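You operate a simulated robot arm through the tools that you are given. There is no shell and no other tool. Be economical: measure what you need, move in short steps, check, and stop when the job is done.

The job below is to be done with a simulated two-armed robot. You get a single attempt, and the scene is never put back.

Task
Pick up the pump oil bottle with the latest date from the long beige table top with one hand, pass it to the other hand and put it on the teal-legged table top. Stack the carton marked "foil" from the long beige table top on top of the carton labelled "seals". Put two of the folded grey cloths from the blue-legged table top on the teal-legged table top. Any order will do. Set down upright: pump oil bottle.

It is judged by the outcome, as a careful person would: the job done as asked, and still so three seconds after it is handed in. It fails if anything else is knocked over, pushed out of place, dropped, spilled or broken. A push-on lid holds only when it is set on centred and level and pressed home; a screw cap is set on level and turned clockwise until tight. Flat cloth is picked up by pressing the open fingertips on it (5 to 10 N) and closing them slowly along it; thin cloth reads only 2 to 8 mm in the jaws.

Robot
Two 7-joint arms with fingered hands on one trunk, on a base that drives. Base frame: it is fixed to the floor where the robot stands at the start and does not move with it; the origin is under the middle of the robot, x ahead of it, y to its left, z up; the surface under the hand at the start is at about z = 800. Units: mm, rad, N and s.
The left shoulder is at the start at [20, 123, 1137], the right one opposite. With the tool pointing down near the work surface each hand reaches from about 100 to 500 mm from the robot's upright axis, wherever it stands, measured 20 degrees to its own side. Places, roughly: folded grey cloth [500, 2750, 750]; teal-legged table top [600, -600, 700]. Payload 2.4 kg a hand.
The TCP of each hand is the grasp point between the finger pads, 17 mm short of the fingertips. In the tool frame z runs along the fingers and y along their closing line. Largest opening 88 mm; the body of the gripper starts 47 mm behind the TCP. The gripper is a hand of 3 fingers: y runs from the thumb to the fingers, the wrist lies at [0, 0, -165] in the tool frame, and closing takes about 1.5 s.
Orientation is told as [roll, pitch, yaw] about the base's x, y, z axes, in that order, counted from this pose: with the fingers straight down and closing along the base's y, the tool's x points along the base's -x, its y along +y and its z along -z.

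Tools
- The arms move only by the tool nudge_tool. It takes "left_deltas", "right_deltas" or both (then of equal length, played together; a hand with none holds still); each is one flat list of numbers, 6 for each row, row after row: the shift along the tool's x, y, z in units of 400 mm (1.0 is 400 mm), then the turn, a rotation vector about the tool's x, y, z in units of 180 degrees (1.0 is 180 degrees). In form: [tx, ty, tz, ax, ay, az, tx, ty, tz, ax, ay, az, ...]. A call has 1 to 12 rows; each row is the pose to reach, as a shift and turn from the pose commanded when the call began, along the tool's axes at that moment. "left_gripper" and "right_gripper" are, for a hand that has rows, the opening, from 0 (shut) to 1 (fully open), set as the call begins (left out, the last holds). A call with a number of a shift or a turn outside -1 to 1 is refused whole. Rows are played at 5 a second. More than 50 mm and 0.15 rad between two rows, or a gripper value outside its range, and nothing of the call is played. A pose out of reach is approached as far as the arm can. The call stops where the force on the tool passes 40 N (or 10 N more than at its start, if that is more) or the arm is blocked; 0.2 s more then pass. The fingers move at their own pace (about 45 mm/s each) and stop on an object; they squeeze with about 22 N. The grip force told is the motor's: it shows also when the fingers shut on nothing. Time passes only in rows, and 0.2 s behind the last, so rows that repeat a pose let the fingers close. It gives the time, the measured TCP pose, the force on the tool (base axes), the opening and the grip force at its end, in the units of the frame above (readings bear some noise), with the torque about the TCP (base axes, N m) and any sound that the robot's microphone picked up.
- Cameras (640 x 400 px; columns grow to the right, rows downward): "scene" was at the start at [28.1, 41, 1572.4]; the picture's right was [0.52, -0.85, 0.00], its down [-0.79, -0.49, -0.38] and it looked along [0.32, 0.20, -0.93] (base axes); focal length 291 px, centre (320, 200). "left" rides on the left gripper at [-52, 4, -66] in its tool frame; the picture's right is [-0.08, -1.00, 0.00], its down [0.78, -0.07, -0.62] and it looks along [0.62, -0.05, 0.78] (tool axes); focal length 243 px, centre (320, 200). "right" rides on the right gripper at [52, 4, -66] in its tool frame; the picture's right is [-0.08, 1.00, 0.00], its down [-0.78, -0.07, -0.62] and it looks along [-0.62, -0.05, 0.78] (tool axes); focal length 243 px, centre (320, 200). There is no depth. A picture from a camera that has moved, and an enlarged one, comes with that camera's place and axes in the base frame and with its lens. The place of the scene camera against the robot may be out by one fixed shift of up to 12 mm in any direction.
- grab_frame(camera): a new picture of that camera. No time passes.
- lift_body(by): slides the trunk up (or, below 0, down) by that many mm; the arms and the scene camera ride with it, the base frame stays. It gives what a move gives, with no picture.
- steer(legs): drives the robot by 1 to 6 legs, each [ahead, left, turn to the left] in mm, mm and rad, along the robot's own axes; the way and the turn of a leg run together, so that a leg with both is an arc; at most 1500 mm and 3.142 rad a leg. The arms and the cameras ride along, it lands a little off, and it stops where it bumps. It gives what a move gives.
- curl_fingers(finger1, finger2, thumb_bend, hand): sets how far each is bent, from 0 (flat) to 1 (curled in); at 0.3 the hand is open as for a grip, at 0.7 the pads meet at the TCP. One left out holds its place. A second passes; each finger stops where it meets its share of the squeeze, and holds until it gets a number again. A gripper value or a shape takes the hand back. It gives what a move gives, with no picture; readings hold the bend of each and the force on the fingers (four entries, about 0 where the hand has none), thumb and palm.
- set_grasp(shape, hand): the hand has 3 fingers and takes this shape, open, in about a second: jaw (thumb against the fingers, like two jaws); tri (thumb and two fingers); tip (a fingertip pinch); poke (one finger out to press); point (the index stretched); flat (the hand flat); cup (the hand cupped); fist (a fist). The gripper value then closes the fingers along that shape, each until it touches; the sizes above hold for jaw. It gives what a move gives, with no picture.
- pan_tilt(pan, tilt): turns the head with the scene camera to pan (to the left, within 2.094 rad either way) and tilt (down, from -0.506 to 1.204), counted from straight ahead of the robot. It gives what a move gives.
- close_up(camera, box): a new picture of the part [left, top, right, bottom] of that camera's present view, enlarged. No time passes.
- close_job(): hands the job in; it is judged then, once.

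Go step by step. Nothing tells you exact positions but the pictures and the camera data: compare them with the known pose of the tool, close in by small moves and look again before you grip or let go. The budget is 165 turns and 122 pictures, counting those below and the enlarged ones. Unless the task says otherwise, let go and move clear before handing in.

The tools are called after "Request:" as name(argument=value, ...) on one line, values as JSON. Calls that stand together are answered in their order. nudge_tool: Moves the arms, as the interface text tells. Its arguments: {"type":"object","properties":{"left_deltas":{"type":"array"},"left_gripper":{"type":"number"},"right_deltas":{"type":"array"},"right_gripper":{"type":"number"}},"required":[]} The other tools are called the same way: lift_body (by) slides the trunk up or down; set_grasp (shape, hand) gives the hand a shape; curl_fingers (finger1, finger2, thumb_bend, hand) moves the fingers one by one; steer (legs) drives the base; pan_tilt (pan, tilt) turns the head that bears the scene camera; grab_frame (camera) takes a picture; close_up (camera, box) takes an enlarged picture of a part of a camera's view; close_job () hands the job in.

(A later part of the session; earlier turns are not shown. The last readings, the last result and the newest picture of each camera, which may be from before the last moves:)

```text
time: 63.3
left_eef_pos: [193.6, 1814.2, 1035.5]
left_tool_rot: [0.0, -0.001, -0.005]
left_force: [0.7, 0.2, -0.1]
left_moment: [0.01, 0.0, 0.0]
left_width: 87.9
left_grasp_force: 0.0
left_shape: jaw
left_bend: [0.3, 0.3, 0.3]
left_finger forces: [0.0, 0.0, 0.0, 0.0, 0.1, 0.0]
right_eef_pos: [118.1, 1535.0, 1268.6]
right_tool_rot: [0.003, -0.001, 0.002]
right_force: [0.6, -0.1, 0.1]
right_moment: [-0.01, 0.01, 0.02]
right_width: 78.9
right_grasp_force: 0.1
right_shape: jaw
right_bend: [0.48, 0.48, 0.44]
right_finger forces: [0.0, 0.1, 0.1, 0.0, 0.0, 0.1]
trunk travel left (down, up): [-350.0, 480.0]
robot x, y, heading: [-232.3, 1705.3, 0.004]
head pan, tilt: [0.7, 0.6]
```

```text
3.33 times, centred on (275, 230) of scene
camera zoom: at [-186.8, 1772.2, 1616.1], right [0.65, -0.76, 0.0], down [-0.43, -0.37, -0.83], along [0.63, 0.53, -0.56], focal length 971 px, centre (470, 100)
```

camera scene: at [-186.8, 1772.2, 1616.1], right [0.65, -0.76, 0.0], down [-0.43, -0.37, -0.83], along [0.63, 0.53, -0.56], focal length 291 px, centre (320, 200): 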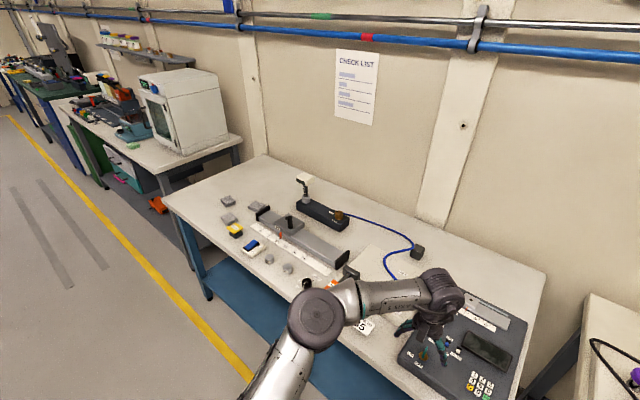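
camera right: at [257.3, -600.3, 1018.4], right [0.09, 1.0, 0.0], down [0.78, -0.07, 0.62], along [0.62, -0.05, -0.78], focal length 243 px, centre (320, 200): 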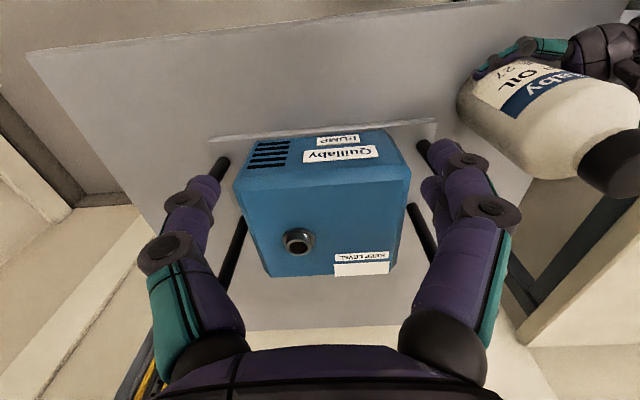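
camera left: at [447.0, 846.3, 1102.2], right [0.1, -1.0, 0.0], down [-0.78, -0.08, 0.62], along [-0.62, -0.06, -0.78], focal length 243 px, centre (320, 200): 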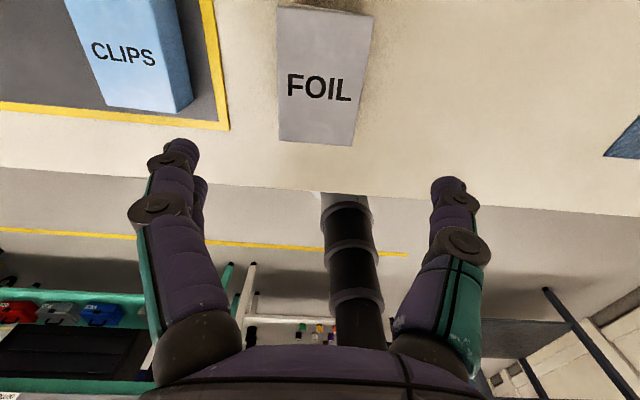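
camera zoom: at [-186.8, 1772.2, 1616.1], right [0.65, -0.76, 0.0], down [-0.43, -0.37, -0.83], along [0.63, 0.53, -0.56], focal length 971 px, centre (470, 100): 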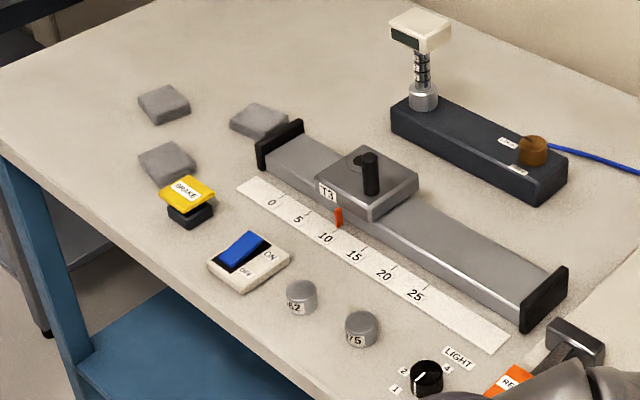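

Three folded grey cloths are visible at about [456, 2940], [369, 2808] and [522, 2791], the latter two near a brake switch and slider. I drive closer for the first.

Request:
steer(legs=[[0, 1090, 0], [230, 0, 0]])

Request:
pan_tilt(pan=0.3, tilt=1.0)

Request:
grab_frame(camera="scene")

Request:
grab_frame(camera="left")

```text
time: 70.1
left_eef_pos: [422.9, 2885.2, 1034.8]
left_tool_rot: [0.0, 0.002, -0.012]
left_force: [-0.5, -0.8, -0.2]
left_moment: [0.03, -0.02, -0.01]
left_width: 88.0
left_grasp_force: 0.1
left_shape: jaw
left_bend: [0.3, 0.3, 0.3]
left_finger forces: [0.0, 0.0, 0.0, 0.1, 0.0, 0.0]
right_eef_pos: [344.1, 2606.9, 1268.5]
right_tool_rot: [0.0, 0.0, -0.003]
right_force: [-0.1, 0.0, 0.1]
right_moment: [-0.02, -0.04, 0.01]
right_width: 79.1
right_grasp_force: 0.1
right_shape: jaw
right_bend: [0.48, 0.48, 0.44]
right_finger forces: [0.0, 0.0, 0.0, 0.0, 0.1, 0.1]
trunk travel left (down, up): [-350.0, 480.0]
robot x, y, heading: [-4.7, 2778.9, -0.004]
head pan, tilt: [0.7, 0.6]
```

```text
time: 71.0
left_eef_pos: [422.7, 2885.5, 1035.9]
left_tool_rot: [-0.001, 0.0, -0.013]
left_force: [0.7, 0.0, 0.4]
left_moment: [0.0, 0.02, -0.02]
left_width: 88.2
left_grasp_force: 0.1
left_shape: jaw
left_bend: [0.3, 0.3, 0.3]
left_finger forces: [0.0, 0.1, 0.0, 0.1, 0.0, 0.1]
right_eef_pos: [343.9, 2608.0, 1269.1]
right_tool_rot: [0.0, 0.0, -0.004]
right_force: [0.3, -0.1, -0.3]
right_moment: [-0.01, 0.0, -0.01]
right_width: 79.3
right_grasp_force: 0.2
right_shape: jaw
right_bend: [0.48, 0.48, 0.44]
right_finger forces: [0.1, 0.0, 0.1, 0.0, 0.1, 0.0]
trunk travel left (down, up): [-350.0, 480.0]
robot x, y, heading: [-7.4, 2778.5, 0.003]
head pan, tilt: [0.3, 1.0]
```

```text
65 pictures are left
camera scene: at [39.5, 2809.5, 1584.1], right [0.29, -0.96, 0.0], down [-0.8, -0.25, -0.54], along [0.52, 0.16, -0.84], focal length 291 px, centre (320, 200)
```

scene: 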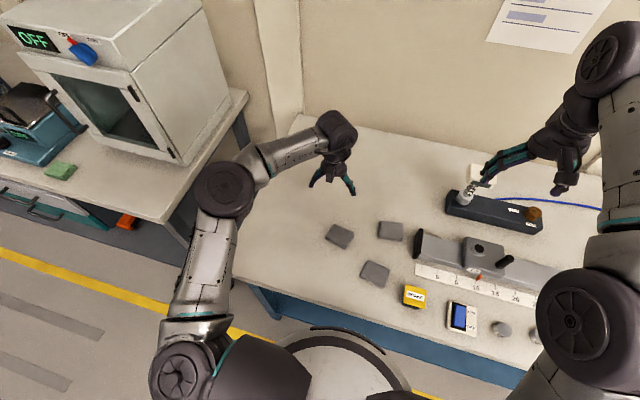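

```text
64 pictures are left
camera left: at [474.1, 2889.9, 1101.6], right [0.07, -1.0, 0.0], down [-0.78, -0.06, 0.62], along [-0.62, -0.04, -0.78], focal length 243 px, centre (320, 200)
```

left: 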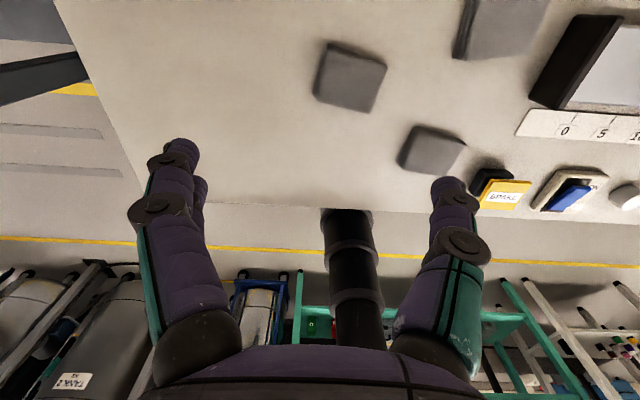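

By stereo, the tops seem to lie near z≈805, P1 near [416, 2854]. I zoom in on the cloth to see its size and thickness.

Request:
close_up(camera="scene", box=[315, 210, 435, 310])

Request:
close_up(camera="left", box=[290, 20, 490, 190])

```text
4.00 times, centred on (375, 260) of scene
camera zoom: at [39.5, 2809.5, 1584.1], right [0.29, -0.96, 0.0], down [-0.8, -0.25, -0.54], along [0.52, 0.16, -0.84], focal length 1165 px, centre (100, -40)
```

zoom: 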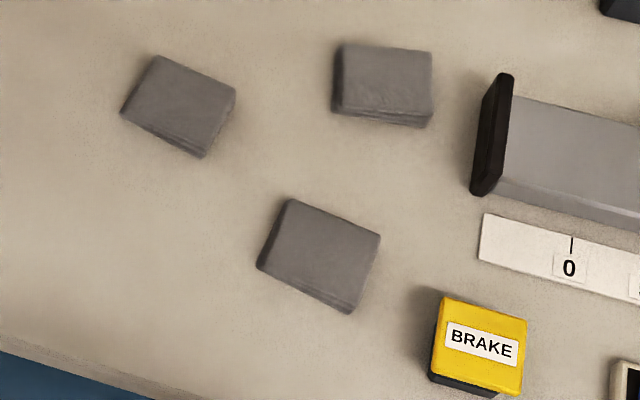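

```text
2.35 times, centred on (390, 105) of left
camera zoom: at [474.1, 2889.9, 1101.6], right [0.07, -1.0, 0.0], down [-0.78, -0.06, 0.62], along [-0.62, -0.04, -0.78], focal length 571 px, centre (155, 424)
```

zoom: 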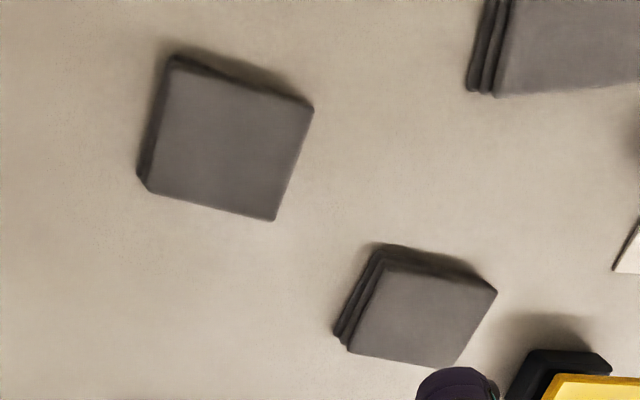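

P1 is a ~65×54×15 mm folded pad centred near [409, 2852], rotated about −0.18 rad. I move over it with the matching yaw.

Request:
nudge_tool(left_deltas=[0.01, -0.02, 0.09, 0, 0, 0.0133, 0.018, -0.042, 0.18, 0, 0, 0.0266, 0.027, -0.063, 0.27, 0, 0, 0.04, 0.035, -0.0825, 0.36, 0, 0, 0.053], left_gripper=1)

Request:
grab_frame(camera="left")

Request:
grab_frame(camera="scene")

```text
time: 72.0
left_eef_pos: [405.7, 2851.3, 891.1]
left_tool_rot: [-0.001, 0.0, -0.18]
left_force: [0.1, 0.2, 0.1]
left_moment: [0.02, 0.0, 0.01]
left_width: 88.0
left_grasp_force: 0.1
left_shape: jaw
left_bend: [0.3, 0.3, 0.3]
left_finger forces: [0.0, 0.0, 0.0, 0.0, 0.1, 0.0]
right_eef_pos: [343.1, 2606.6, 1269.1]
right_tool_rot: [-0.001, 0.0, -0.003]
right_force: [0.2, -1.6, -0.4]
right_moment: [-0.01, 0.0, 0.02]
right_width: 78.9
right_grasp_force: 0.1
right_shape: jaw
right_bend: [0.48, 0.48, 0.44]
right_finger forces: [0.0, 0.1, 0.0, 0.0, 0.0, 0.0]
trunk travel left (down, up): [-350.0, 480.0]
robot x, y, heading: [-6.9, 2780.7, -0.008]
head pan, tilt: [0.3, 1.0]
```

```text
61 pictures are left
camera left: at [459.5, 2847.5, 957.2], right [-0.09, -1.0, 0.0], down [-0.78, 0.07, 0.62], along [-0.62, 0.06, -0.78], focal length 243 px, centre (320, 200)
```

left: 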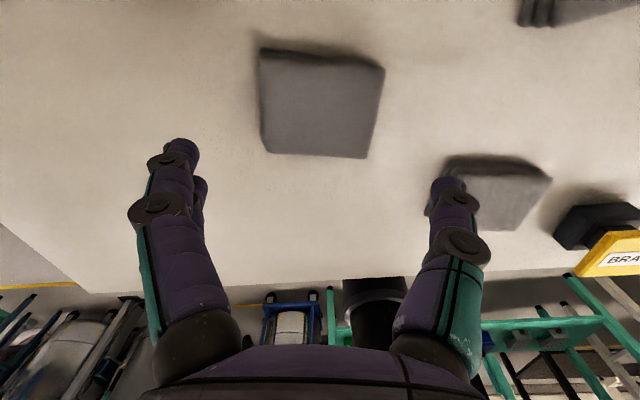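

```text
60 pictures are left
camera scene: at [39.5, 2809.3, 1584.0], right [0.29, -0.96, 0.0], down [-0.8, -0.25, -0.54], along [0.52, 0.16, -0.84], focal length 291 px, centre (320, 200)
```

scene: 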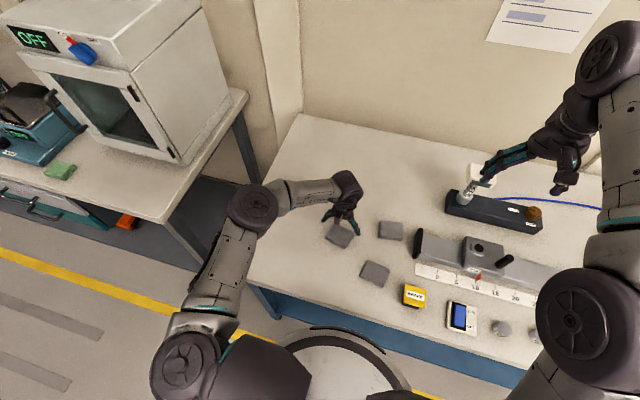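

Two left views put the pad top at z≈810, centre ≈[412, 2853]. I centre and descend until the tips are just above the table.

Request:
nudge_tool(left_deltas=[-0.0147, 0.007, 0.08, 0, 0, 0, -0.0147, 0.007, 0.15, 0, 0, 0, -0.0147, 0.007, 0.18, 0, 0, 0])

Request:
grab_frame(camera="left")

```text
time: 72.8
left_eef_pos: [414.0, 2853.3, 819.3]
left_tool_rot: [0.0, 0.0, -0.181]
left_force: [-0.4, 0.6, 0.1]
left_moment: [-0.01, 0.03, 0.01]
left_width: 88.0
left_grasp_force: 0.0
left_shape: jaw
left_bend: [0.3, 0.3, 0.3]
left_finger forces: [0.0, 0.0, 0.0, 0.0, 0.0, 0.0]
right_eef_pos: [342.3, 2606.9, 1269.0]
right_tool_rot: [0.0, 0.0, -0.005]
right_force: [0.0, 0.5, 0.2]
right_moment: [-0.01, 0.01, 0.01]
right_width: 79.1
right_grasp_force: 0.2
right_shape: jaw
right_bend: [0.48, 0.48, 0.44]
right_finger forces: [0.0, 0.0, 0.0, 0.1, 0.0, 0.0]
trunk travel left (down, up): [-350.0, 480.0]
robot x, y, heading: [-8.8, 2779.8, -0.005]
head pan, tilt: [0.3, 1.0]
```

```text
59 pictures are left
camera left: at [465.7, 2849.7, 884.8], right [-0.09, -1.0, 0.0], down [-0.78, 0.07, 0.62], along [-0.62, 0.06, -0.78], focal length 243 px, centre (320, 200)
```

left: 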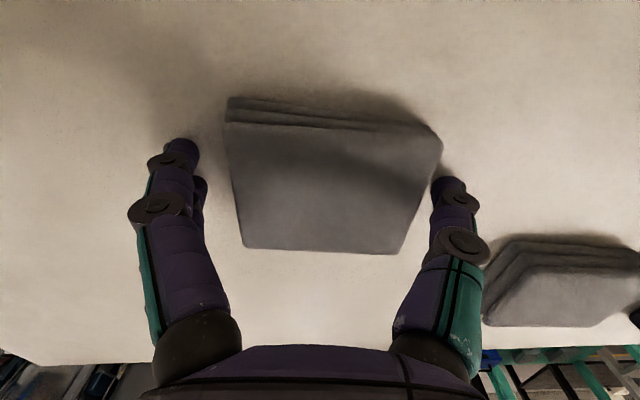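

The pad is a bit toward the thumb side; I shift −5 mm along the tool's y and lower a few mm more.

Request:
nudge_tool(left_deltas=[0, -0.012, 0, 0, 0, 0, 0, -0.012, 0.008, 0, 0, 0])

Request:
nudge_tool(left_deltas=[0, 0, 0.006, 0, 0, 0])

Request:
grab_frame(camera="left")

```text
time: 73.4
left_eef_pos: [413.0, 2848.3, 816.9]
left_tool_rot: [0.0, 0.0, -0.177]
left_force: [-0.4, 1.0, 2.4]
left_moment: [0.0, 0.02, -0.02]
left_width: 88.2
left_grasp_force: 0.1
left_shape: jaw
left_bend: [0.3, 0.3, 0.3]
left_finger forces: [0.9, 0.9, 0.1, 0.0, 1.2, 0.0]
right_eef_pos: [342.8, 2606.8, 1268.6]
right_tool_rot: [-0.001, 0.0, -0.002]
right_force: [-0.5, -0.1, 0.3]
right_moment: [0.02, 0.0, -0.03]
right_width: 79.0
right_grasp_force: 0.1
right_shape: jaw
right_bend: [0.48, 0.48, 0.44]
right_finger forces: [0.1, 0.1, 0.0, 0.0, 0.0, 0.0]
trunk travel left (down, up): [-350.0, 480.0]
robot x, y, heading: [-7.0, 2776.0, -0.007]
head pan, tilt: [0.3, 1.0]
```

```text
time: 73.8
left_eef_pos: [414.2, 2849.0, 814.9]
left_tool_rot: [0.001, -0.003, -0.18]
left_force: [-0.3, -1.1, 9.8]
left_moment: [0.15, -0.03, 0.02]
left_width: 87.8
left_grasp_force: 0.0
left_shape: jaw
left_bend: [0.29, 0.29, 0.3]
left_finger forces: [3.4, 3.6, 0.0, 0.0, 3.6, 0.0]
right_eef_pos: [342.3, 2606.1, 1269.3]
right_tool_rot: [0.0, 0.002, -0.005]
right_force: [0.1, 0.0, 0.0]
right_moment: [0.0, -0.02, 0.03]
right_width: 79.2
right_grasp_force: 0.0
right_shape: jaw
right_bend: [0.48, 0.48, 0.44]
right_finger forces: [0.0, 0.0, 0.0, 0.0, 0.1, 0.0]
trunk travel left (down, up): [-350.0, 480.0]
robot x, y, heading: [-7.9, 2778.9, -0.001]
head pan, tilt: [0.3, 1.0]
```

```text
58 pictures are left
camera left: at [465.1, 2844.7, 881.6], right [-0.09, -1.0, 0.0], down [-0.78, 0.07, 0.62], along [-0.62, 0.06, -0.78], focal length 243 px, centre (320, 200)
```

left: 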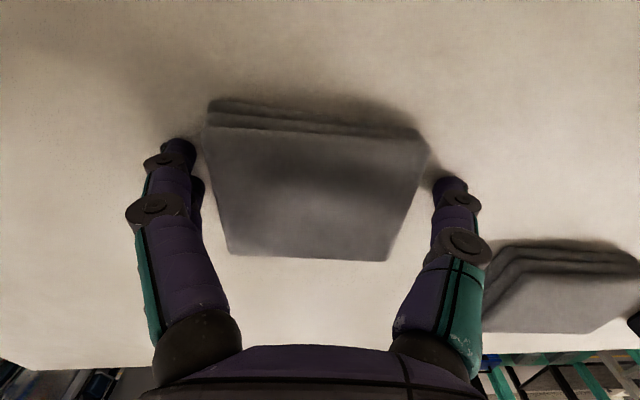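

The tips touch the table (surface ≈ z 799) on both sides with the pad centred. I raise 2 mm and close.

Request:
nudge_tool(left_deltas=[0, 0, -0.006, 0, 0, 0, 0, 0, -0.006, 0, 0, 0, 0, 0, -0.006, 0, 0, 0, 0, 0, -0.006, 0, 0, 0, 0, 0, -0.006, 0, 0, 0, 0, 0, -0.006, 0, 0, 0, 0, 0, -0.006, 0, 0, 0, 0, 0, -0.006, 0, 0, 0], left_gripper=0)

Request:
grab_frame(camera="left")

```text
time: 75.6
left_eef_pos: [413.3, 2849.3, 817.0]
left_tool_rot: [0.0, 0.0, -0.18]
left_force: [7.7, -1.3, 28.7]
left_moment: [0.06, -0.13, -0.1]
left_width: 68.2
left_grasp_force: 21.9
left_shape: jaw
left_bend: [0.63, 0.62, 0.58]
left_finger forces: [15.6, 15.4, 0.0, 0.0, 28.2, 0.0]
right_eef_pos: [342.5, 2605.7, 1269.5]
right_tool_rot: [0.002, -0.003, -0.004]
right_force: [-0.2, 0.0, -0.1]
right_moment: [0.0, 0.0, 0.0]
right_width: 79.0
right_grasp_force: 0.0
right_shape: jaw
right_bend: [0.48, 0.48, 0.44]
right_finger forces: [0.0, 0.1, 0.0, 0.0, 0.0, 0.0]
trunk travel left (down, up): [-350.0, 480.0]
robot x, y, heading: [-9.3, 2781.2, 0.002]
head pan, tilt: [0.3, 1.0]
```

```text
57 pictures are left
camera left: at [465.1, 2844.7, 883.9], right [-0.09, -1.0, 0.0], down [-0.78, 0.07, 0.62], along [-0.62, 0.06, -0.78], focal length 243 px, centre (320, 200)
```

left: 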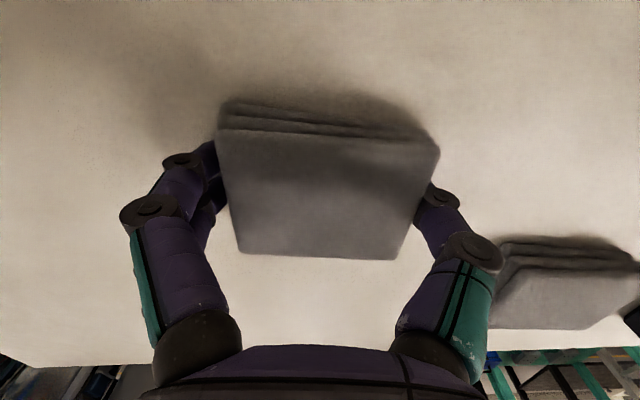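

The pad holds its shape at 68 mm width. I lift gently and check.

Request:
nudge_tool(left_deltas=[0, 0, -0.01, 0, 0, 0, 0, 0, -0.03, 0, 0, 0, 0, 0, -0.06, 0, 0, 0, 0, 0, -0.1, 0, 0, 0, 0, 0, -0.18, 0, 0, 0])

Request:
grab_frame(camera="left")

```text
time: 76.8
left_eef_pos: [411.8, 2849.5, 888.6]
left_tool_rot: [-0.001, 0.001, -0.179]
left_force: [0.2, 0.0, 0.0]
left_moment: [0.01, 0.0, -0.01]
left_width: 68.1
left_grasp_force: 21.7
left_shape: jaw
left_bend: [0.63, 0.62, 0.58]
left_finger forces: [9.9, 9.9, 0.1, 0.0, 19.7, 0.0]
right_eef_pos: [343.1, 2607.1, 1269.4]
right_tool_rot: [0.001, 0.0, -0.005]
right_force: [0.2, 0.4, 0.0]
right_moment: [-0.01, -0.01, -0.01]
right_width: 79.1
right_grasp_force: 0.1
right_shape: jaw
right_bend: [0.48, 0.48, 0.44]
right_finger forces: [0.1, 0.0, 0.0, 0.0, 0.0, 0.0]
trunk travel left (down, up): [-350.0, 480.0]
robot x, y, heading: [-6.5, 2777.9, -0.004]
head pan, tilt: [0.3, 1.0]
```

```text
56 pictures are left
camera left: at [464.5, 2845.1, 956.0], right [-0.09, -1.0, 0.0], down [-0.78, 0.07, 0.62], along [-0.62, 0.06, -0.78], focal length 243 px, centre (320, 200)
```

left: 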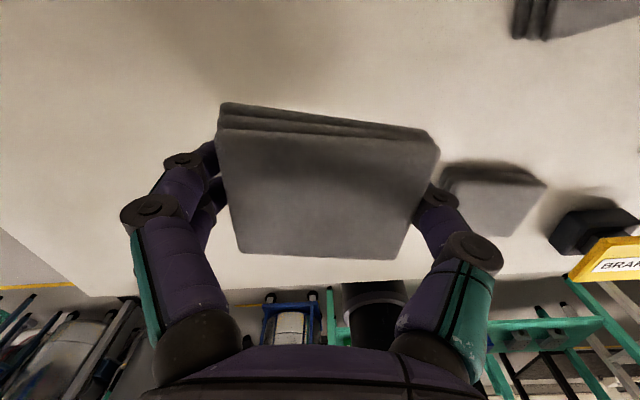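

Cloth one is held. For the second I'll use the right hand on the pad near [330, 2728]; first I move the left hand up and aside while the right comes over.

Request:
nudge_tool(left_deltas=[0, 0.02, -0.05, 0, 0, 0, 0, 0.04, -0.1, 0, 0, 0, 0, 0.06, -0.15, 0, 0, 0, 0, 0.08, -0.2, 0, 0, 0, 0, 0.1, -0.25, 0, 0, 0, 0, 0.12, -0.3, 0, 0, 0, 0, 0.14, -0.3, 0, 0, 0, 0, 0.15, -0.3, 0, 0, 0], right_deltas=[0.002, 0.038, 0.1, 0, 0, 0.006, 0.005, 0.076, 0.2, 0, 0, 0.012, 0.007, 0.113, 0.3, 0, 0, 0.018, 0.01, 0.151, 0.4, 0, 0, 0.024, 0.012, 0.189, 0.5, 0, 0, 0.03, 0.015, 0.227, 0.6, 0, 0, 0.036, 0.017, 0.265, 0.7, 0, 0, 0.042, 0.02, 0.3025, 0.79, 0, 0, 0.0477], right_gripper=1)

Request:
grab_frame(camera="right")

Request:
grab_frame(camera="scene")

```text
time: 78.6
left_eef_pos: [423.7, 2908.6, 1008.3]
left_tool_rot: [0.0, 0.001, -0.181]
left_force: [-0.2, 0.3, -0.4]
left_moment: [0.01, 0.03, 0.01]
left_width: 68.0
left_grasp_force: 21.9
left_shape: jaw
left_bend: [0.63, 0.62, 0.58]
left_finger forces: [9.9, 9.8, 0.0, 0.0, 19.7, 0.0]
right_eef_pos: [333.9, 2729.1, 954.1]
right_tool_rot: [-0.001, -0.001, -0.155]
right_force: [-1.5, 0.1, -0.4]
right_moment: [-0.01, 0.0, 0.01]
right_width: 87.7
right_grasp_force: 0.1
right_shape: jaw
right_bend: [0.3, 0.3, 0.3]
right_finger forces: [0.1, 0.0, 0.0, 0.1, 0.0, 0.0]
trunk travel left (down, up): [-350.0, 480.0]
robot x, y, heading: [-6.7, 2778.4, 0.001]
head pan, tilt: [0.3, 1.0]
```

```text
55 pictures are left
camera right: at [283.9, 2742.1, 1018.3], right [0.24, 0.97, 0.0], down [0.76, -0.19, 0.62], along [0.6, -0.15, -0.78], focal length 243 px, centre (320, 200)
```

right: 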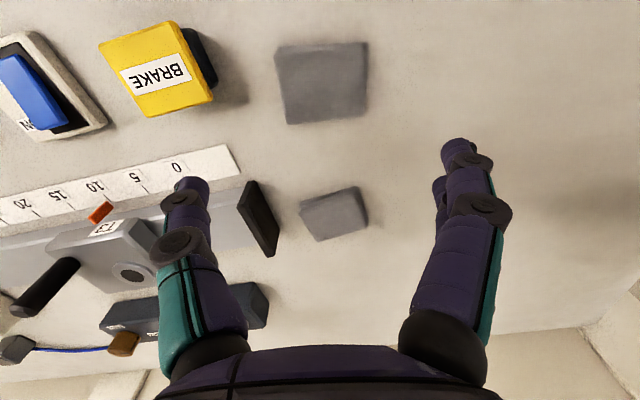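

```text
54 pictures are left
camera scene: at [39.7, 2809.7, 1584.0], right [0.29, -0.96, 0.0], down [-0.8, -0.25, -0.54], along [0.52, 0.16, -0.84], focal length 291 px, centre (320, 200)
```

scene: 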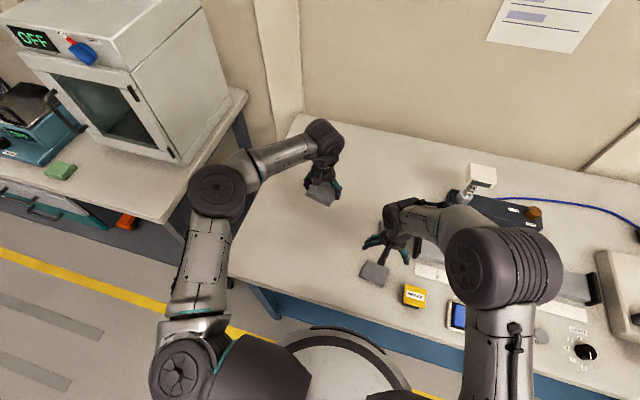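

The second pad is aligned with the right tool, and the brake switch is ~49 mm away. Descending to just above.

Request:
nudge_tool(right_deltas=[0.0114, 0.0083, 0.1, 0, 0, 0, 0.0114, 0.0083, 0.2, 0, 0, 0, 0.0114, 0.0083, 0.3, 0, 0, 0])

Request:
grab_frame(camera="right")

```text
time: 79.4
left_eef_pos: [424.0, 2907.7, 1008.1]
left_tool_rot: [0.0, -0.003, -0.179]
left_force: [-0.3, -0.1, 0.3]
left_moment: [-0.03, -0.01, -0.02]
left_width: 68.1
left_grasp_force: 22.3
left_shape: jaw
left_bend: [0.63, 0.62, 0.58]
left_finger forces: [9.9, 9.9, 0.0, 0.0, 19.8, 0.0]
right_eef_pos: [333.1, 2734.0, 833.5]
right_tool_rot: [0.0, 0.0, -0.155]
right_force: [-0.6, 0.3, -0.1]
right_moment: [0.0, 0.0, 0.0]
right_width: 88.0
right_grasp_force: 0.1
right_shape: jaw
right_bend: [0.3, 0.3, 0.3]
right_finger forces: [0.1, 0.0, 0.0, 0.0, 0.1, 0.0]
trunk travel left (down, up): [-350.0, 480.0]
robot x, y, heading: [-8.0, 2778.8, -0.001]
head pan, tilt: [0.3, 1.0]
```

```text
53 pictures are left
camera right: at [282.3, 2746.5, 898.1], right [0.24, 0.97, 0.0], down [0.76, -0.19, 0.62], along [0.6, -0.15, -0.78], focal length 243 px, centre (320, 200)
```

right: 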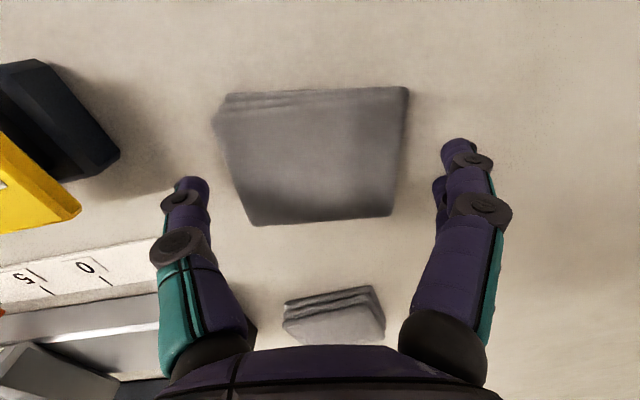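

Request:
nudge_tool(right_deltas=[0.0116, -0.007, 0.01, 0, 0, 0, 0.0116, -0.007, 0.033, 0, 0, 0, 0.0116, -0.007, 0.039, 0, 0, 0])

Request:
grab_frame(camera="right")

```text
time: 80.2
left_eef_pos: [424.6, 2907.3, 1007.4]
left_tool_rot: [0.0, 0.001, -0.18]
left_force: [-0.1, -0.6, -0.5]
left_moment: [-0.01, 0.02, 0.0]
left_width: 68.0
left_grasp_force: 22.3
left_shape: jaw
left_bend: [0.63, 0.62, 0.58]
left_finger forces: [9.9, 9.9, 0.0, 0.0, 19.7, 0.0]
right_eef_pos: [326.9, 2730.8, 816.7]
right_tool_rot: [0.0, -0.001, -0.152]
right_force: [-0.6, 0.0, -0.4]
right_moment: [-0.02, 0.01, -0.02]
right_width: 87.7
right_grasp_force: 0.0
right_shape: jaw
right_bend: [0.3, 0.3, 0.3]
right_finger forces: [0.0, 0.0, 0.0, 0.0, 0.1, 0.0]
trunk travel left (down, up): [-350.0, 480.0]
robot x, y, heading: [-6.5, 2777.7, -0.004]
head pan, tilt: [0.3, 1.0]
```

```text
52 pictures are left
camera right: at [276.4, 2743.1, 882.0], right [0.24, 0.97, 0.0], down [0.76, -0.19, 0.62], along [0.6, -0.15, -0.78], focal length 243 px, centre (320, 200)
```

right: 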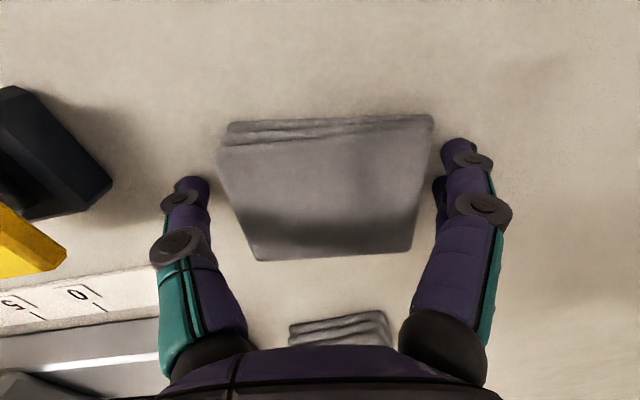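

Pad centred between the right fingers. Raise slightly and close.

Request:
nudge_tool(right_deltas=[0, 0, -0.004, 0, 0, 0, 0, 0, -0.004, 0, 0, 0, 0, 0, -0.004, 0, 0, 0, 0, 0, -0.004, 0, 0, 0, 0, 0, -0.004, 0, 0, 0, 0, 0, -0.004, 0, 0, 0, 0, 0, -0.004, 0, 0, 0, 0, 0, -0.004, 0, 0, 0], right_gripper=0)

Request:
nudge_tool(right_deltas=[0, 0, -0.01, 0, 0, 0, 0, 0, -0.03, 0, 0, 0, 0, 0, -0.06, 0, 0, 0, 0, 0, -0.1, 0, 0, 0, 0, 0, -0.2, 0, 0, 0, 0, 0, -0.3, 0, 0, 0, 0, 0, -0.4, 0, 0, 0])

Request:
grab_frame(camera="right")

Request:
grab_frame(camera="scene")

```text
time: 82.0
left_eef_pos: [423.5, 2908.6, 1006.6]
left_tool_rot: [0.0, 0.001, -0.179]
left_force: [-0.6, 0.5, -0.4]
left_moment: [0.04, -0.01, 0.03]
left_width: 68.0
left_grasp_force: 21.7
left_shape: jaw
left_bend: [0.63, 0.62, 0.58]
left_finger forces: [9.8, 9.9, 0.0, 0.0, 19.7, 0.1]
right_eef_pos: [325.7, 2730.9, 818.6]
right_tool_rot: [0.0, 0.001, -0.154]
right_force: [0.3, -0.7, 0.5]
right_moment: [0.0, -0.02, 0.01]
right_width: 65.7
right_grasp_force: 22.2
right_shape: jaw
right_bend: [0.64, 0.64, 0.6]
right_finger forces: [10.0, 10.0, 0.1, 0.0, 20.0, 0.0]
trunk travel left (down, up): [-350.0, 480.0]
robot x, y, heading: [-7.2, 2779.3, -0.01]
head pan, tilt: [0.3, 1.0]
```

```text
time: 83.6
left_eef_pos: [423.3, 2909.0, 1007.5]
left_tool_rot: [0.0, 0.0, -0.179]
left_force: [-0.3, 0.0, -0.5]
left_moment: [-0.02, 0.0, -0.01]
left_width: 68.1
left_grasp_force: 22.2
left_shape: jaw
left_bend: [0.63, 0.62, 0.58]
left_finger forces: [9.9, 9.9, 0.0, 0.0, 19.8, 0.0]
right_eef_pos: [323.9, 2729.2, 980.3]
right_tool_rot: [0.0, 0.001, -0.156]
right_force: [-0.5, 0.1, -0.3]
right_moment: [-0.04, 0.0, 0.01]
right_width: 65.6
right_grasp_force: 22.3
right_shape: jaw
right_bend: [0.64, 0.64, 0.6]
right_finger forces: [10.0, 10.0, 0.0, 0.0, 20.0, 0.0]
trunk travel left (down, up): [-350.0, 480.0]
robot x, y, heading: [-5.4, 2775.6, -0.005]
head pan, tilt: [0.3, 1.0]
```

```text
51 pictures are left
camera right: at [273.5, 2741.7, 1045.2], right [0.24, 0.97, 0.0], down [0.76, -0.19, 0.62], along [0.6, -0.15, -0.78], focal length 243 px, centre (320, 200)
```

right: 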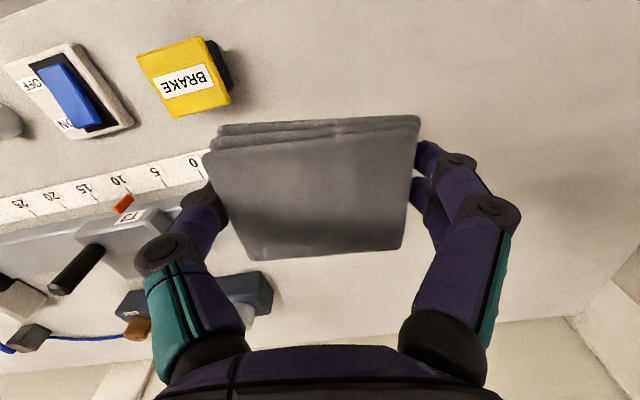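

```text
50 pictures are left
camera scene: at [39.1, 2809.4, 1584.0], right [0.29, -0.96, 0.0], down [-0.8, -0.25, -0.54], along [0.52, 0.16, -0.84], focal length 291 px, centre (320, 200)
```

scene: 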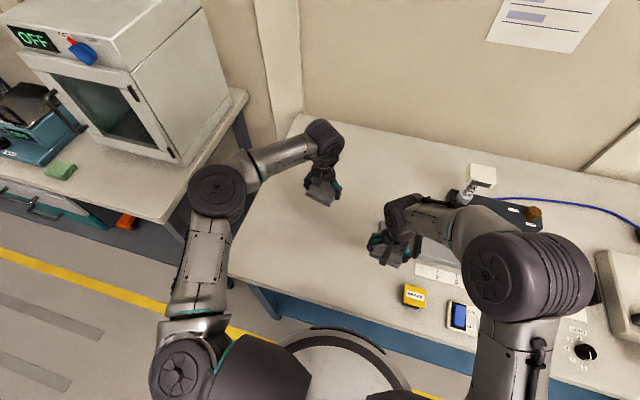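

Both cloths are held, one in each hand. I back away from the bench and drive back toward the teal-legged table.

Request:
steer(legs=[[-225, 0, 0], [0, -1400, 0], [0, -1400, 0]])

Request:
pan_tilt(pan=-0.6, tilt=0.7)

Request:
grab_frame(camera="scene")

```text
time: 98.5
left_eef_pos: [197.8, 103.3, 1007.4]
left_tool_rot: [0.0, -0.001, -0.192]
left_force: [0.4, 0.1, -0.7]
left_moment: [-0.03, 0.0, 0.0]
left_width: 68.0
left_grasp_force: 22.1
left_shape: jaw
left_bend: [0.63, 0.62, 0.58]
left_finger forces: [9.9, 9.8, 0.1, 0.1, 19.7, 0.0]
right_eef_pos: [97.6, -74.0, 979.5]
right_tool_rot: [0.0, 0.002, -0.167]
right_force: [0.9, 0.9, -0.5]
right_moment: [0.01, 0.02, 0.0]
right_width: 65.8
right_grasp_force: 21.9
right_shape: jaw
right_bend: [0.64, 0.64, 0.6]
right_finger forces: [10.0, 10.0, 0.0, 0.1, 20.0, 0.0]
trunk travel left (down, up): [-350.0, 480.0]
robot x, y, heading: [-232.5, -22.9, -0.021]
head pan, tilt: [0.3, 1.0]
```

```text
time: 99.7
left_eef_pos: [198.5, 104.4, 1008.2]
left_tool_rot: [0.0, 0.0, -0.193]
left_force: [0.8, -0.4, -0.1]
left_moment: [0.0, 0.02, 0.0]
left_width: 68.0
left_grasp_force: 22.1
left_shape: jaw
left_bend: [0.63, 0.62, 0.58]
left_finger forces: [9.8, 9.7, 0.1, 0.0, 19.7, 0.0]
right_eef_pos: [96.2, -73.7, 980.1]
right_tool_rot: [0.0, -0.001, -0.167]
right_force: [-0.1, -0.1, 0.0]
right_moment: [-0.02, -0.02, -0.02]
right_width: 65.6
right_grasp_force: 21.9
right_shape: jaw
right_bend: [0.64, 0.64, 0.6]
right_finger forces: [9.9, 10.0, 0.0, 0.0, 19.9, 0.1]
trunk travel left (down, up): [-350.0, 480.0]
robot x, y, heading: [-232.5, -21.4, -0.016]
head pan, tilt: [-0.6, 0.7]
```

```text
49 pictures are left
camera scene: at [-185.1, -58.4, 1607.4], right [-0.58, -0.82, 0.0], down [-0.53, 0.37, -0.76], along [0.62, -0.44, -0.64], focal length 291 px, centre (320, 200)
```

scene: 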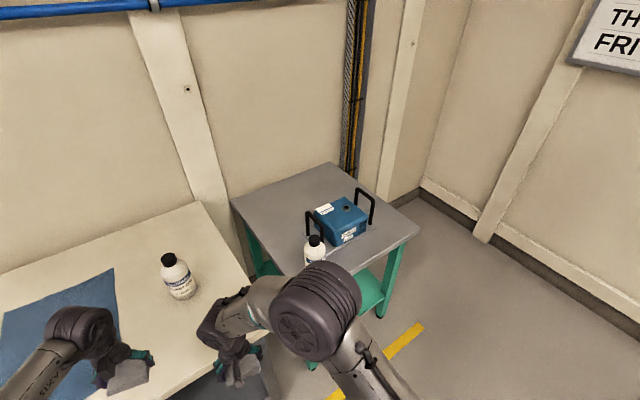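

Everything stands as left. I drive right to face the teal table and look down at the front strip.

Request:
steer(legs=[[0, -690, 0.018]])

Request:
pan_tilt(pan=0.1, tilt=0.95)

Request:
grab_frame(camera="scene")

Request:
grab_frame(camera="right")

```text
time: 103.4
left_eef_pos: [190.8, -572.4, 1007.6]
left_tool_rot: [-0.001, -0.001, -0.175]
left_force: [0.8, -0.2, 0.0]
left_moment: [0.0, 0.01, 0.01]
left_width: 68.0
left_grasp_force: 22.3
left_shape: jaw
left_bend: [0.63, 0.62, 0.58]
left_finger forces: [9.9, 9.8, 0.0, 0.0, 19.6, 0.0]
right_eef_pos: [93.1, -751.5, 980.0]
right_tool_rot: [0.0, 0.0, -0.149]
right_force: [-0.7, -0.1, 0.7]
right_moment: [-0.01, 0.01, -0.02]
right_width: 65.6
right_grasp_force: 22.5
right_shape: jaw
right_bend: [0.64, 0.64, 0.6]
right_finger forces: [10.0, 10.0, 0.0, 0.1, 20.1, 0.0]
trunk travel left (down, up): [-350.0, 480.0]
robot x, y, heading: [-241.6, -702.4, 0.004]
head pan, tilt: [-0.6, 0.7]
```

```text
time: 104.5
left_eef_pos: [191.2, -572.3, 1007.4]
left_tool_rot: [0.0, -0.001, -0.176]
left_force: [0.3, 0.1, -0.1]
left_moment: [0.01, 0.03, 0.0]
left_width: 68.3
left_grasp_force: 22.0
left_shape: jaw
left_bend: [0.63, 0.62, 0.58]
left_finger forces: [9.9, 9.8, 0.0, 0.0, 19.7, 0.0]
right_eef_pos: [92.9, -751.0, 978.3]
right_tool_rot: [-0.001, 0.0, -0.15]
right_force: [-0.1, -0.2, 0.1]
right_moment: [0.0, 0.0, 0.01]
right_width: 65.5
right_grasp_force: 21.8
right_shape: jaw
right_bend: [0.64, 0.64, 0.6]
right_finger forces: [10.0, 10.0, 0.0, 0.0, 20.0, 0.1]
trunk travel left (down, up): [-350.0, 480.0]
robot x, y, heading: [-238.5, -705.9, 0.002]
head pan, tilt: [0.099, 0.949]
```

```text
48 pictures are left
camera scene: at [-186.6, -685.8, 1587.6], right [0.1, -0.99, 0.0], down [-0.81, -0.08, -0.58], along [0.58, 0.06, -0.81], focal length 291 px, centre (320, 200)
```

scene: 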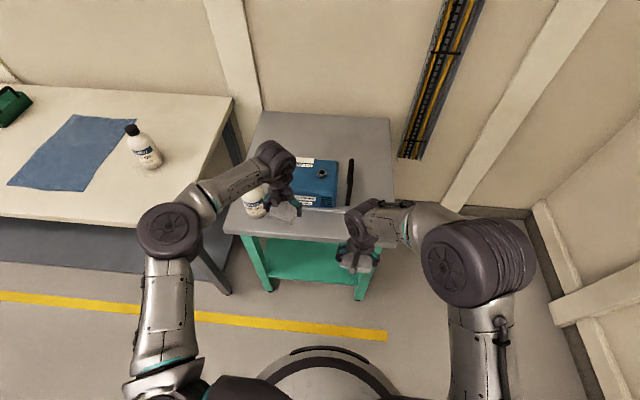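

```text
47 pictures are left
camera right: at [42.3, -738.8, 1044.6], right [0.23, 0.97, 0.0], down [0.76, -0.18, 0.62], along [0.6, -0.14, -0.78], focal length 243 px, centre (320, 200)
```

right: 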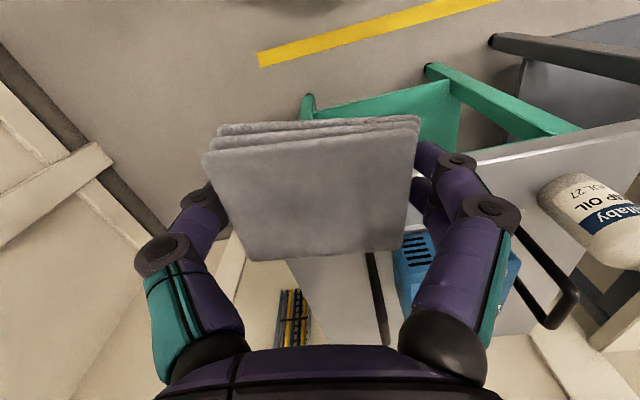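

The strip in front of the tray (x≈270–400) is free. I drive ahead 145 mm so the left pad is over x≈336, and lower the trunk 150 mm.

Request:
steer(legs=[[145, 0, 0]])

Request:
nudge_tool(right_deltas=[-0.06, 0.012, 0, 0, 0, 0, -0.12, 0.018, 0, 0, 0, 0, -0.18, 0.027, 0, 0, 0, 0, -0.235, 0.036, 0, 0, 0, 0])

Request:
lift_body(by=-150)

Request:
grab_frame(camera="scene")

Request:
grab_frame(camera="left")

Request:
grab_frame(camera="right")

```text
time: 105.8
left_eef_pos: [338.8, -574.2, 1007.5]
left_tool_rot: [0.001, 0.002, -0.176]
left_force: [0.3, 0.0, -0.4]
left_moment: [0.02, 0.0, -0.01]
left_width: 68.2
left_grasp_force: 21.9
left_shape: jaw
left_bend: [0.63, 0.62, 0.58]
left_finger forces: [9.9, 9.8, 0.0, 0.0, 19.7, 0.0]
right_eef_pos: [240.1, -752.1, 979.2]
right_tool_rot: [0.0, 0.001, -0.152]
right_force: [0.9, -0.1, 0.3]
right_moment: [0.01, 0.0, -0.01]
right_width: 65.9
right_grasp_force: 22.1
right_shape: jaw
right_bend: [0.64, 0.64, 0.6]
right_finger forces: [10.0, 9.9, 0.1, 0.1, 19.9, 0.0]
trunk travel left (down, up): [-350.0, 480.0]
robot x, y, heading: [-94.4, -702.6, 0.0]
head pan, tilt: [0.099, 0.949]
```

```text
time: 106.8
left_eef_pos: [337.9, -571.6, 1008.0]
left_tool_rot: [-0.001, 0.001, -0.175]
left_force: [-1.0, -0.4, 0.3]
left_moment: [0.02, -0.03, -0.02]
left_width: 67.8
left_grasp_force: 22.0
left_shape: jaw
left_bend: [0.63, 0.62, 0.58]
left_finger forces: [9.9, 9.8, 0.0, 0.0, 19.7, 0.0]
right_eef_pos: [334.4, -752.3, 980.6]
right_tool_rot: [0.0, -0.001, -0.152]
right_force: [-1.0, -0.1, 0.4]
right_moment: [-0.01, -0.04, -0.01]
right_width: 66.2
right_grasp_force: 21.7
right_shape: jaw
right_bend: [0.64, 0.64, 0.6]
right_finger forces: [10.1, 10.0, 0.0, 0.0, 19.9, 0.0]
trunk travel left (down, up): [-350.0, 480.0]
robot x, y, heading: [-94.7, -704.0, -0.0]
head pan, tilt: [0.099, 0.949]
```

```text
time: 108.6
left_eef_pos: [337.3, -572.4, 857.6]
left_tool_rot: [0.001, 0.0, -0.176]
left_force: [0.5, -0.2, 0.2]
left_moment: [0.01, 0.0, -0.01]
left_width: 68.1
left_grasp_force: 22.7
left_shape: jaw
left_bend: [0.63, 0.62, 0.58]
left_finger forces: [9.8, 9.8, 0.0, 0.1, 19.8, 0.1]
right_eef_pos: [333.4, -750.8, 830.6]
right_tool_rot: [-0.001, 0.001, -0.151]
right_force: [0.3, 0.6, 0.9]
right_moment: [-0.02, 0.04, 0.01]
right_width: 65.8
right_grasp_force: 21.7
right_shape: jaw
right_bend: [0.64, 0.64, 0.6]
right_finger forces: [10.0, 10.0, 0.1, 0.0, 20.1, 0.1]
trunk travel left (down, up): [-200.0, 630.0]
robot x, y, heading: [-91.6, -708.6, 0.005]
head pan, tilt: [0.099, 0.949]
```

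```text
46 pictures are left
camera scene: at [-41.0, -685.7, 1437.7], right [0.1, -1.0, 0.0], down [-0.81, -0.08, -0.58], along [0.58, 0.06, -0.81], focal length 291 px, centre (320, 200)
```

scene: 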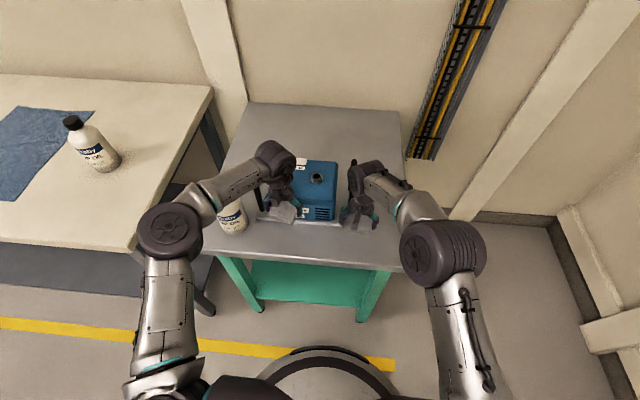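

```text
45 pictures are left
camera left: at [389.3, -576.7, 924.5], right [-0.09, -1.0, 0.0], down [-0.78, 0.07, 0.62], along [-0.62, 0.06, -0.78], focal length 243 px, centre (320, 200)
```

left: 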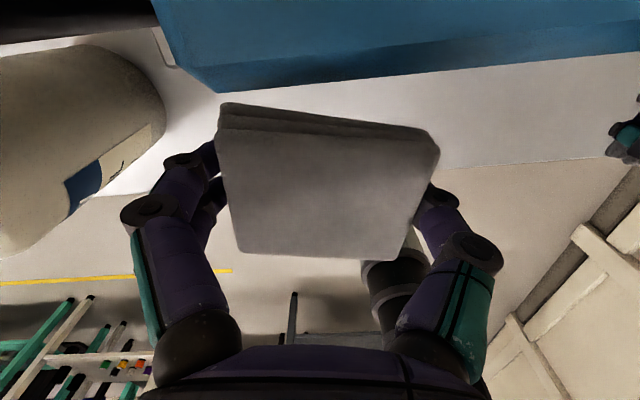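

```text
44 pictures are left
camera right: at [283.4, -738.9, 895.6], right [0.23, 0.97, 0.0], down [0.76, -0.18, 0.62], along [0.6, -0.15, -0.78], focal length 243 px, centre (320, 200)
```

right: 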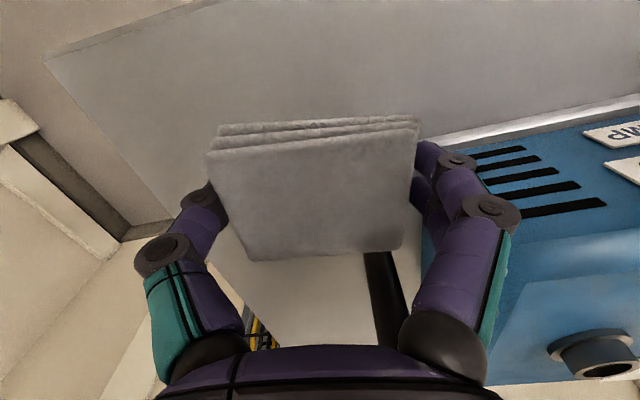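

The tray/pump front edge lies at x≈367, so the front strip is only ~100 mm deep and the left wrist camera would come near the pump. I'll use the free strip right of the tray (y≈−820) for both pads; right hand first.

Request:
nudge_tool(right_deltas=[0.012, -0.062, 0, 0, 0, 0, 0.024, -0.124, 0, 0, 0, 0, 0.035, -0.185, 0, 0, 0, 0, 0.035, -0.185, 0.07, 0, 0, 0, 0.035, -0.185, 0.13, 0, 0, 0])

Request:
grab_frame(camera="right")

Request:
close_up(camera="scene", box=[240, 140, 440, 290])

```text
time: 109.8
left_eef_pos: [337.3, -573.0, 857.0]
left_tool_rot: [0.0, 0.0, -0.177]
left_force: [0.4, 0.1, -0.4]
left_moment: [0.02, -0.01, -0.03]
left_width: 68.0
left_grasp_force: 22.2
left_shape: jaw
left_bend: [0.63, 0.62, 0.58]
left_finger forces: [10.0, 9.9, 0.1, 0.0, 19.7, 0.0]
right_eef_pos: [310.9, -822.1, 778.1]
right_tool_rot: [0.0, 0.0, -0.152]
right_force: [-0.8, -0.4, -0.4]
right_moment: [0.0, -0.01, 0.05]
right_width: 65.9
right_grasp_force: 22.5
right_shape: jaw
right_bend: [0.64, 0.64, 0.6]
right_finger forces: [10.0, 10.0, 0.0, 0.1, 20.0, 0.0]
trunk travel left (down, up): [-200.0, 630.0]
robot x, y, heading: [-92.5, -704.7, -0.004]
head pan, tilt: [0.099, 0.949]
```

```text
43 pictures are left
camera right: at [258.7, -809.8, 842.9], right [0.23, 0.97, 0.0], down [0.76, -0.18, 0.62], along [0.6, -0.15, -0.78], focal length 243 px, centre (320, 200)
```

right: 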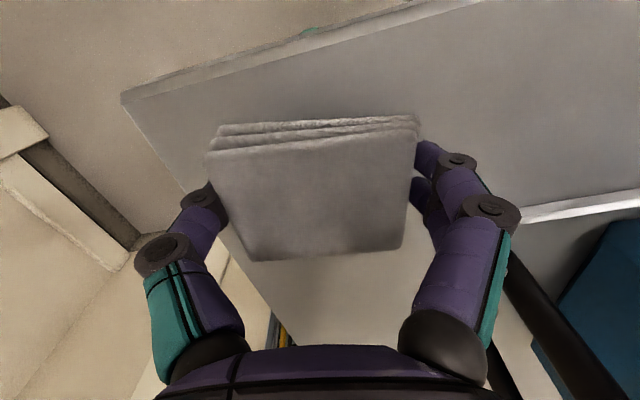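

```text
2.67 times, centred on (340, 215) of scene
camera zoom: at [-40.8, -685.7, 1437.6], right [0.1, -1.0, 0.0], down [-0.81, -0.08, -0.58], along [0.58, 0.06, -0.81], focal length 777 px, centre (267, 160)
```

zoom: 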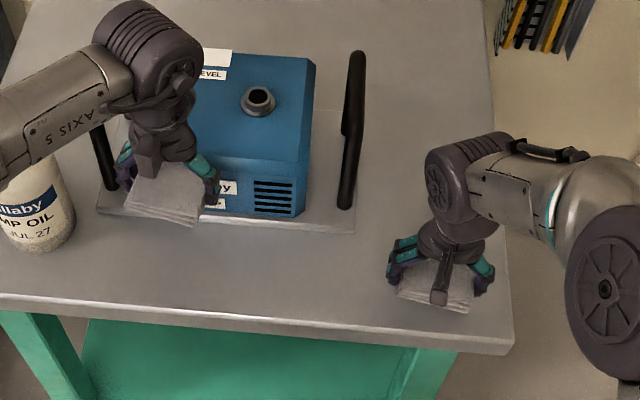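

The table surface appears near z≈740, and the pad has ~40 mm margins. Lowering the right hand in steps to contact.

Request:
nudge_tool(right_deltas=[0, 0, 0.015, 0, 0, 0, 0, 0, 0.03, 0, 0, 0])

Request:
nudge_tool(right_deltas=[0, 0, 0.008, 0, 0, 0, 0, 0, 0.015, 0, 0, 0])

```text
time: 110.4
left_eef_pos: [337.5, -572.6, 858.1]
left_tool_rot: [0.0, -0.001, -0.177]
left_force: [-0.8, -0.9, 0.0]
left_moment: [-0.01, 0.01, 0.02]
left_width: 67.9
left_grasp_force: 21.9
left_shape: jaw
left_bend: [0.63, 0.62, 0.58]
left_finger forces: [9.9, 9.8, 0.0, 0.0, 19.6, 0.0]
right_eef_pos: [308.1, -821.3, 765.4]
right_tool_rot: [0.0, 0.0, -0.152]
right_force: [-0.8, -0.5, -0.2]
right_moment: [0.02, 0.0, 0.02]
right_width: 65.9
right_grasp_force: 21.6
right_shape: jaw
right_bend: [0.64, 0.64, 0.6]
right_finger forces: [10.0, 9.9, 0.0, 0.0, 20.0, 0.1]
trunk travel left (down, up): [-200.0, 630.0]
robot x, y, heading: [-94.7, -705.9, 0.003]
head pan, tilt: [0.099, 0.949]
```

```text
time: 111.0
left_eef_pos: [336.5, -572.2, 857.3]
left_tool_rot: [-0.001, 0.001, -0.176]
left_force: [0.2, -0.1, -0.7]
left_moment: [-0.02, 0.01, 0.03]
left_width: 67.9
left_grasp_force: 21.9
left_shape: jaw
left_bend: [0.63, 0.62, 0.58]
left_finger forces: [10.0, 9.8, 0.0, 0.0, 19.8, 0.1]
right_eef_pos: [309.2, -821.6, 760.3]
right_tool_rot: [0.0, 0.0, -0.154]
right_force: [-0.2, -0.1, -0.7]
right_moment: [0.04, 0.0, 0.02]
right_width: 65.8
right_grasp_force: 21.5
right_shape: jaw
right_bend: [0.64, 0.64, 0.6]
right_finger forces: [10.0, 10.0, 0.0, 0.0, 20.0, 0.1]
trunk travel left (down, up): [-200.0, 630.0]
robot x, y, heading: [-91.7, -703.3, -0.001]
head pan, tilt: [0.099, 0.949]
```

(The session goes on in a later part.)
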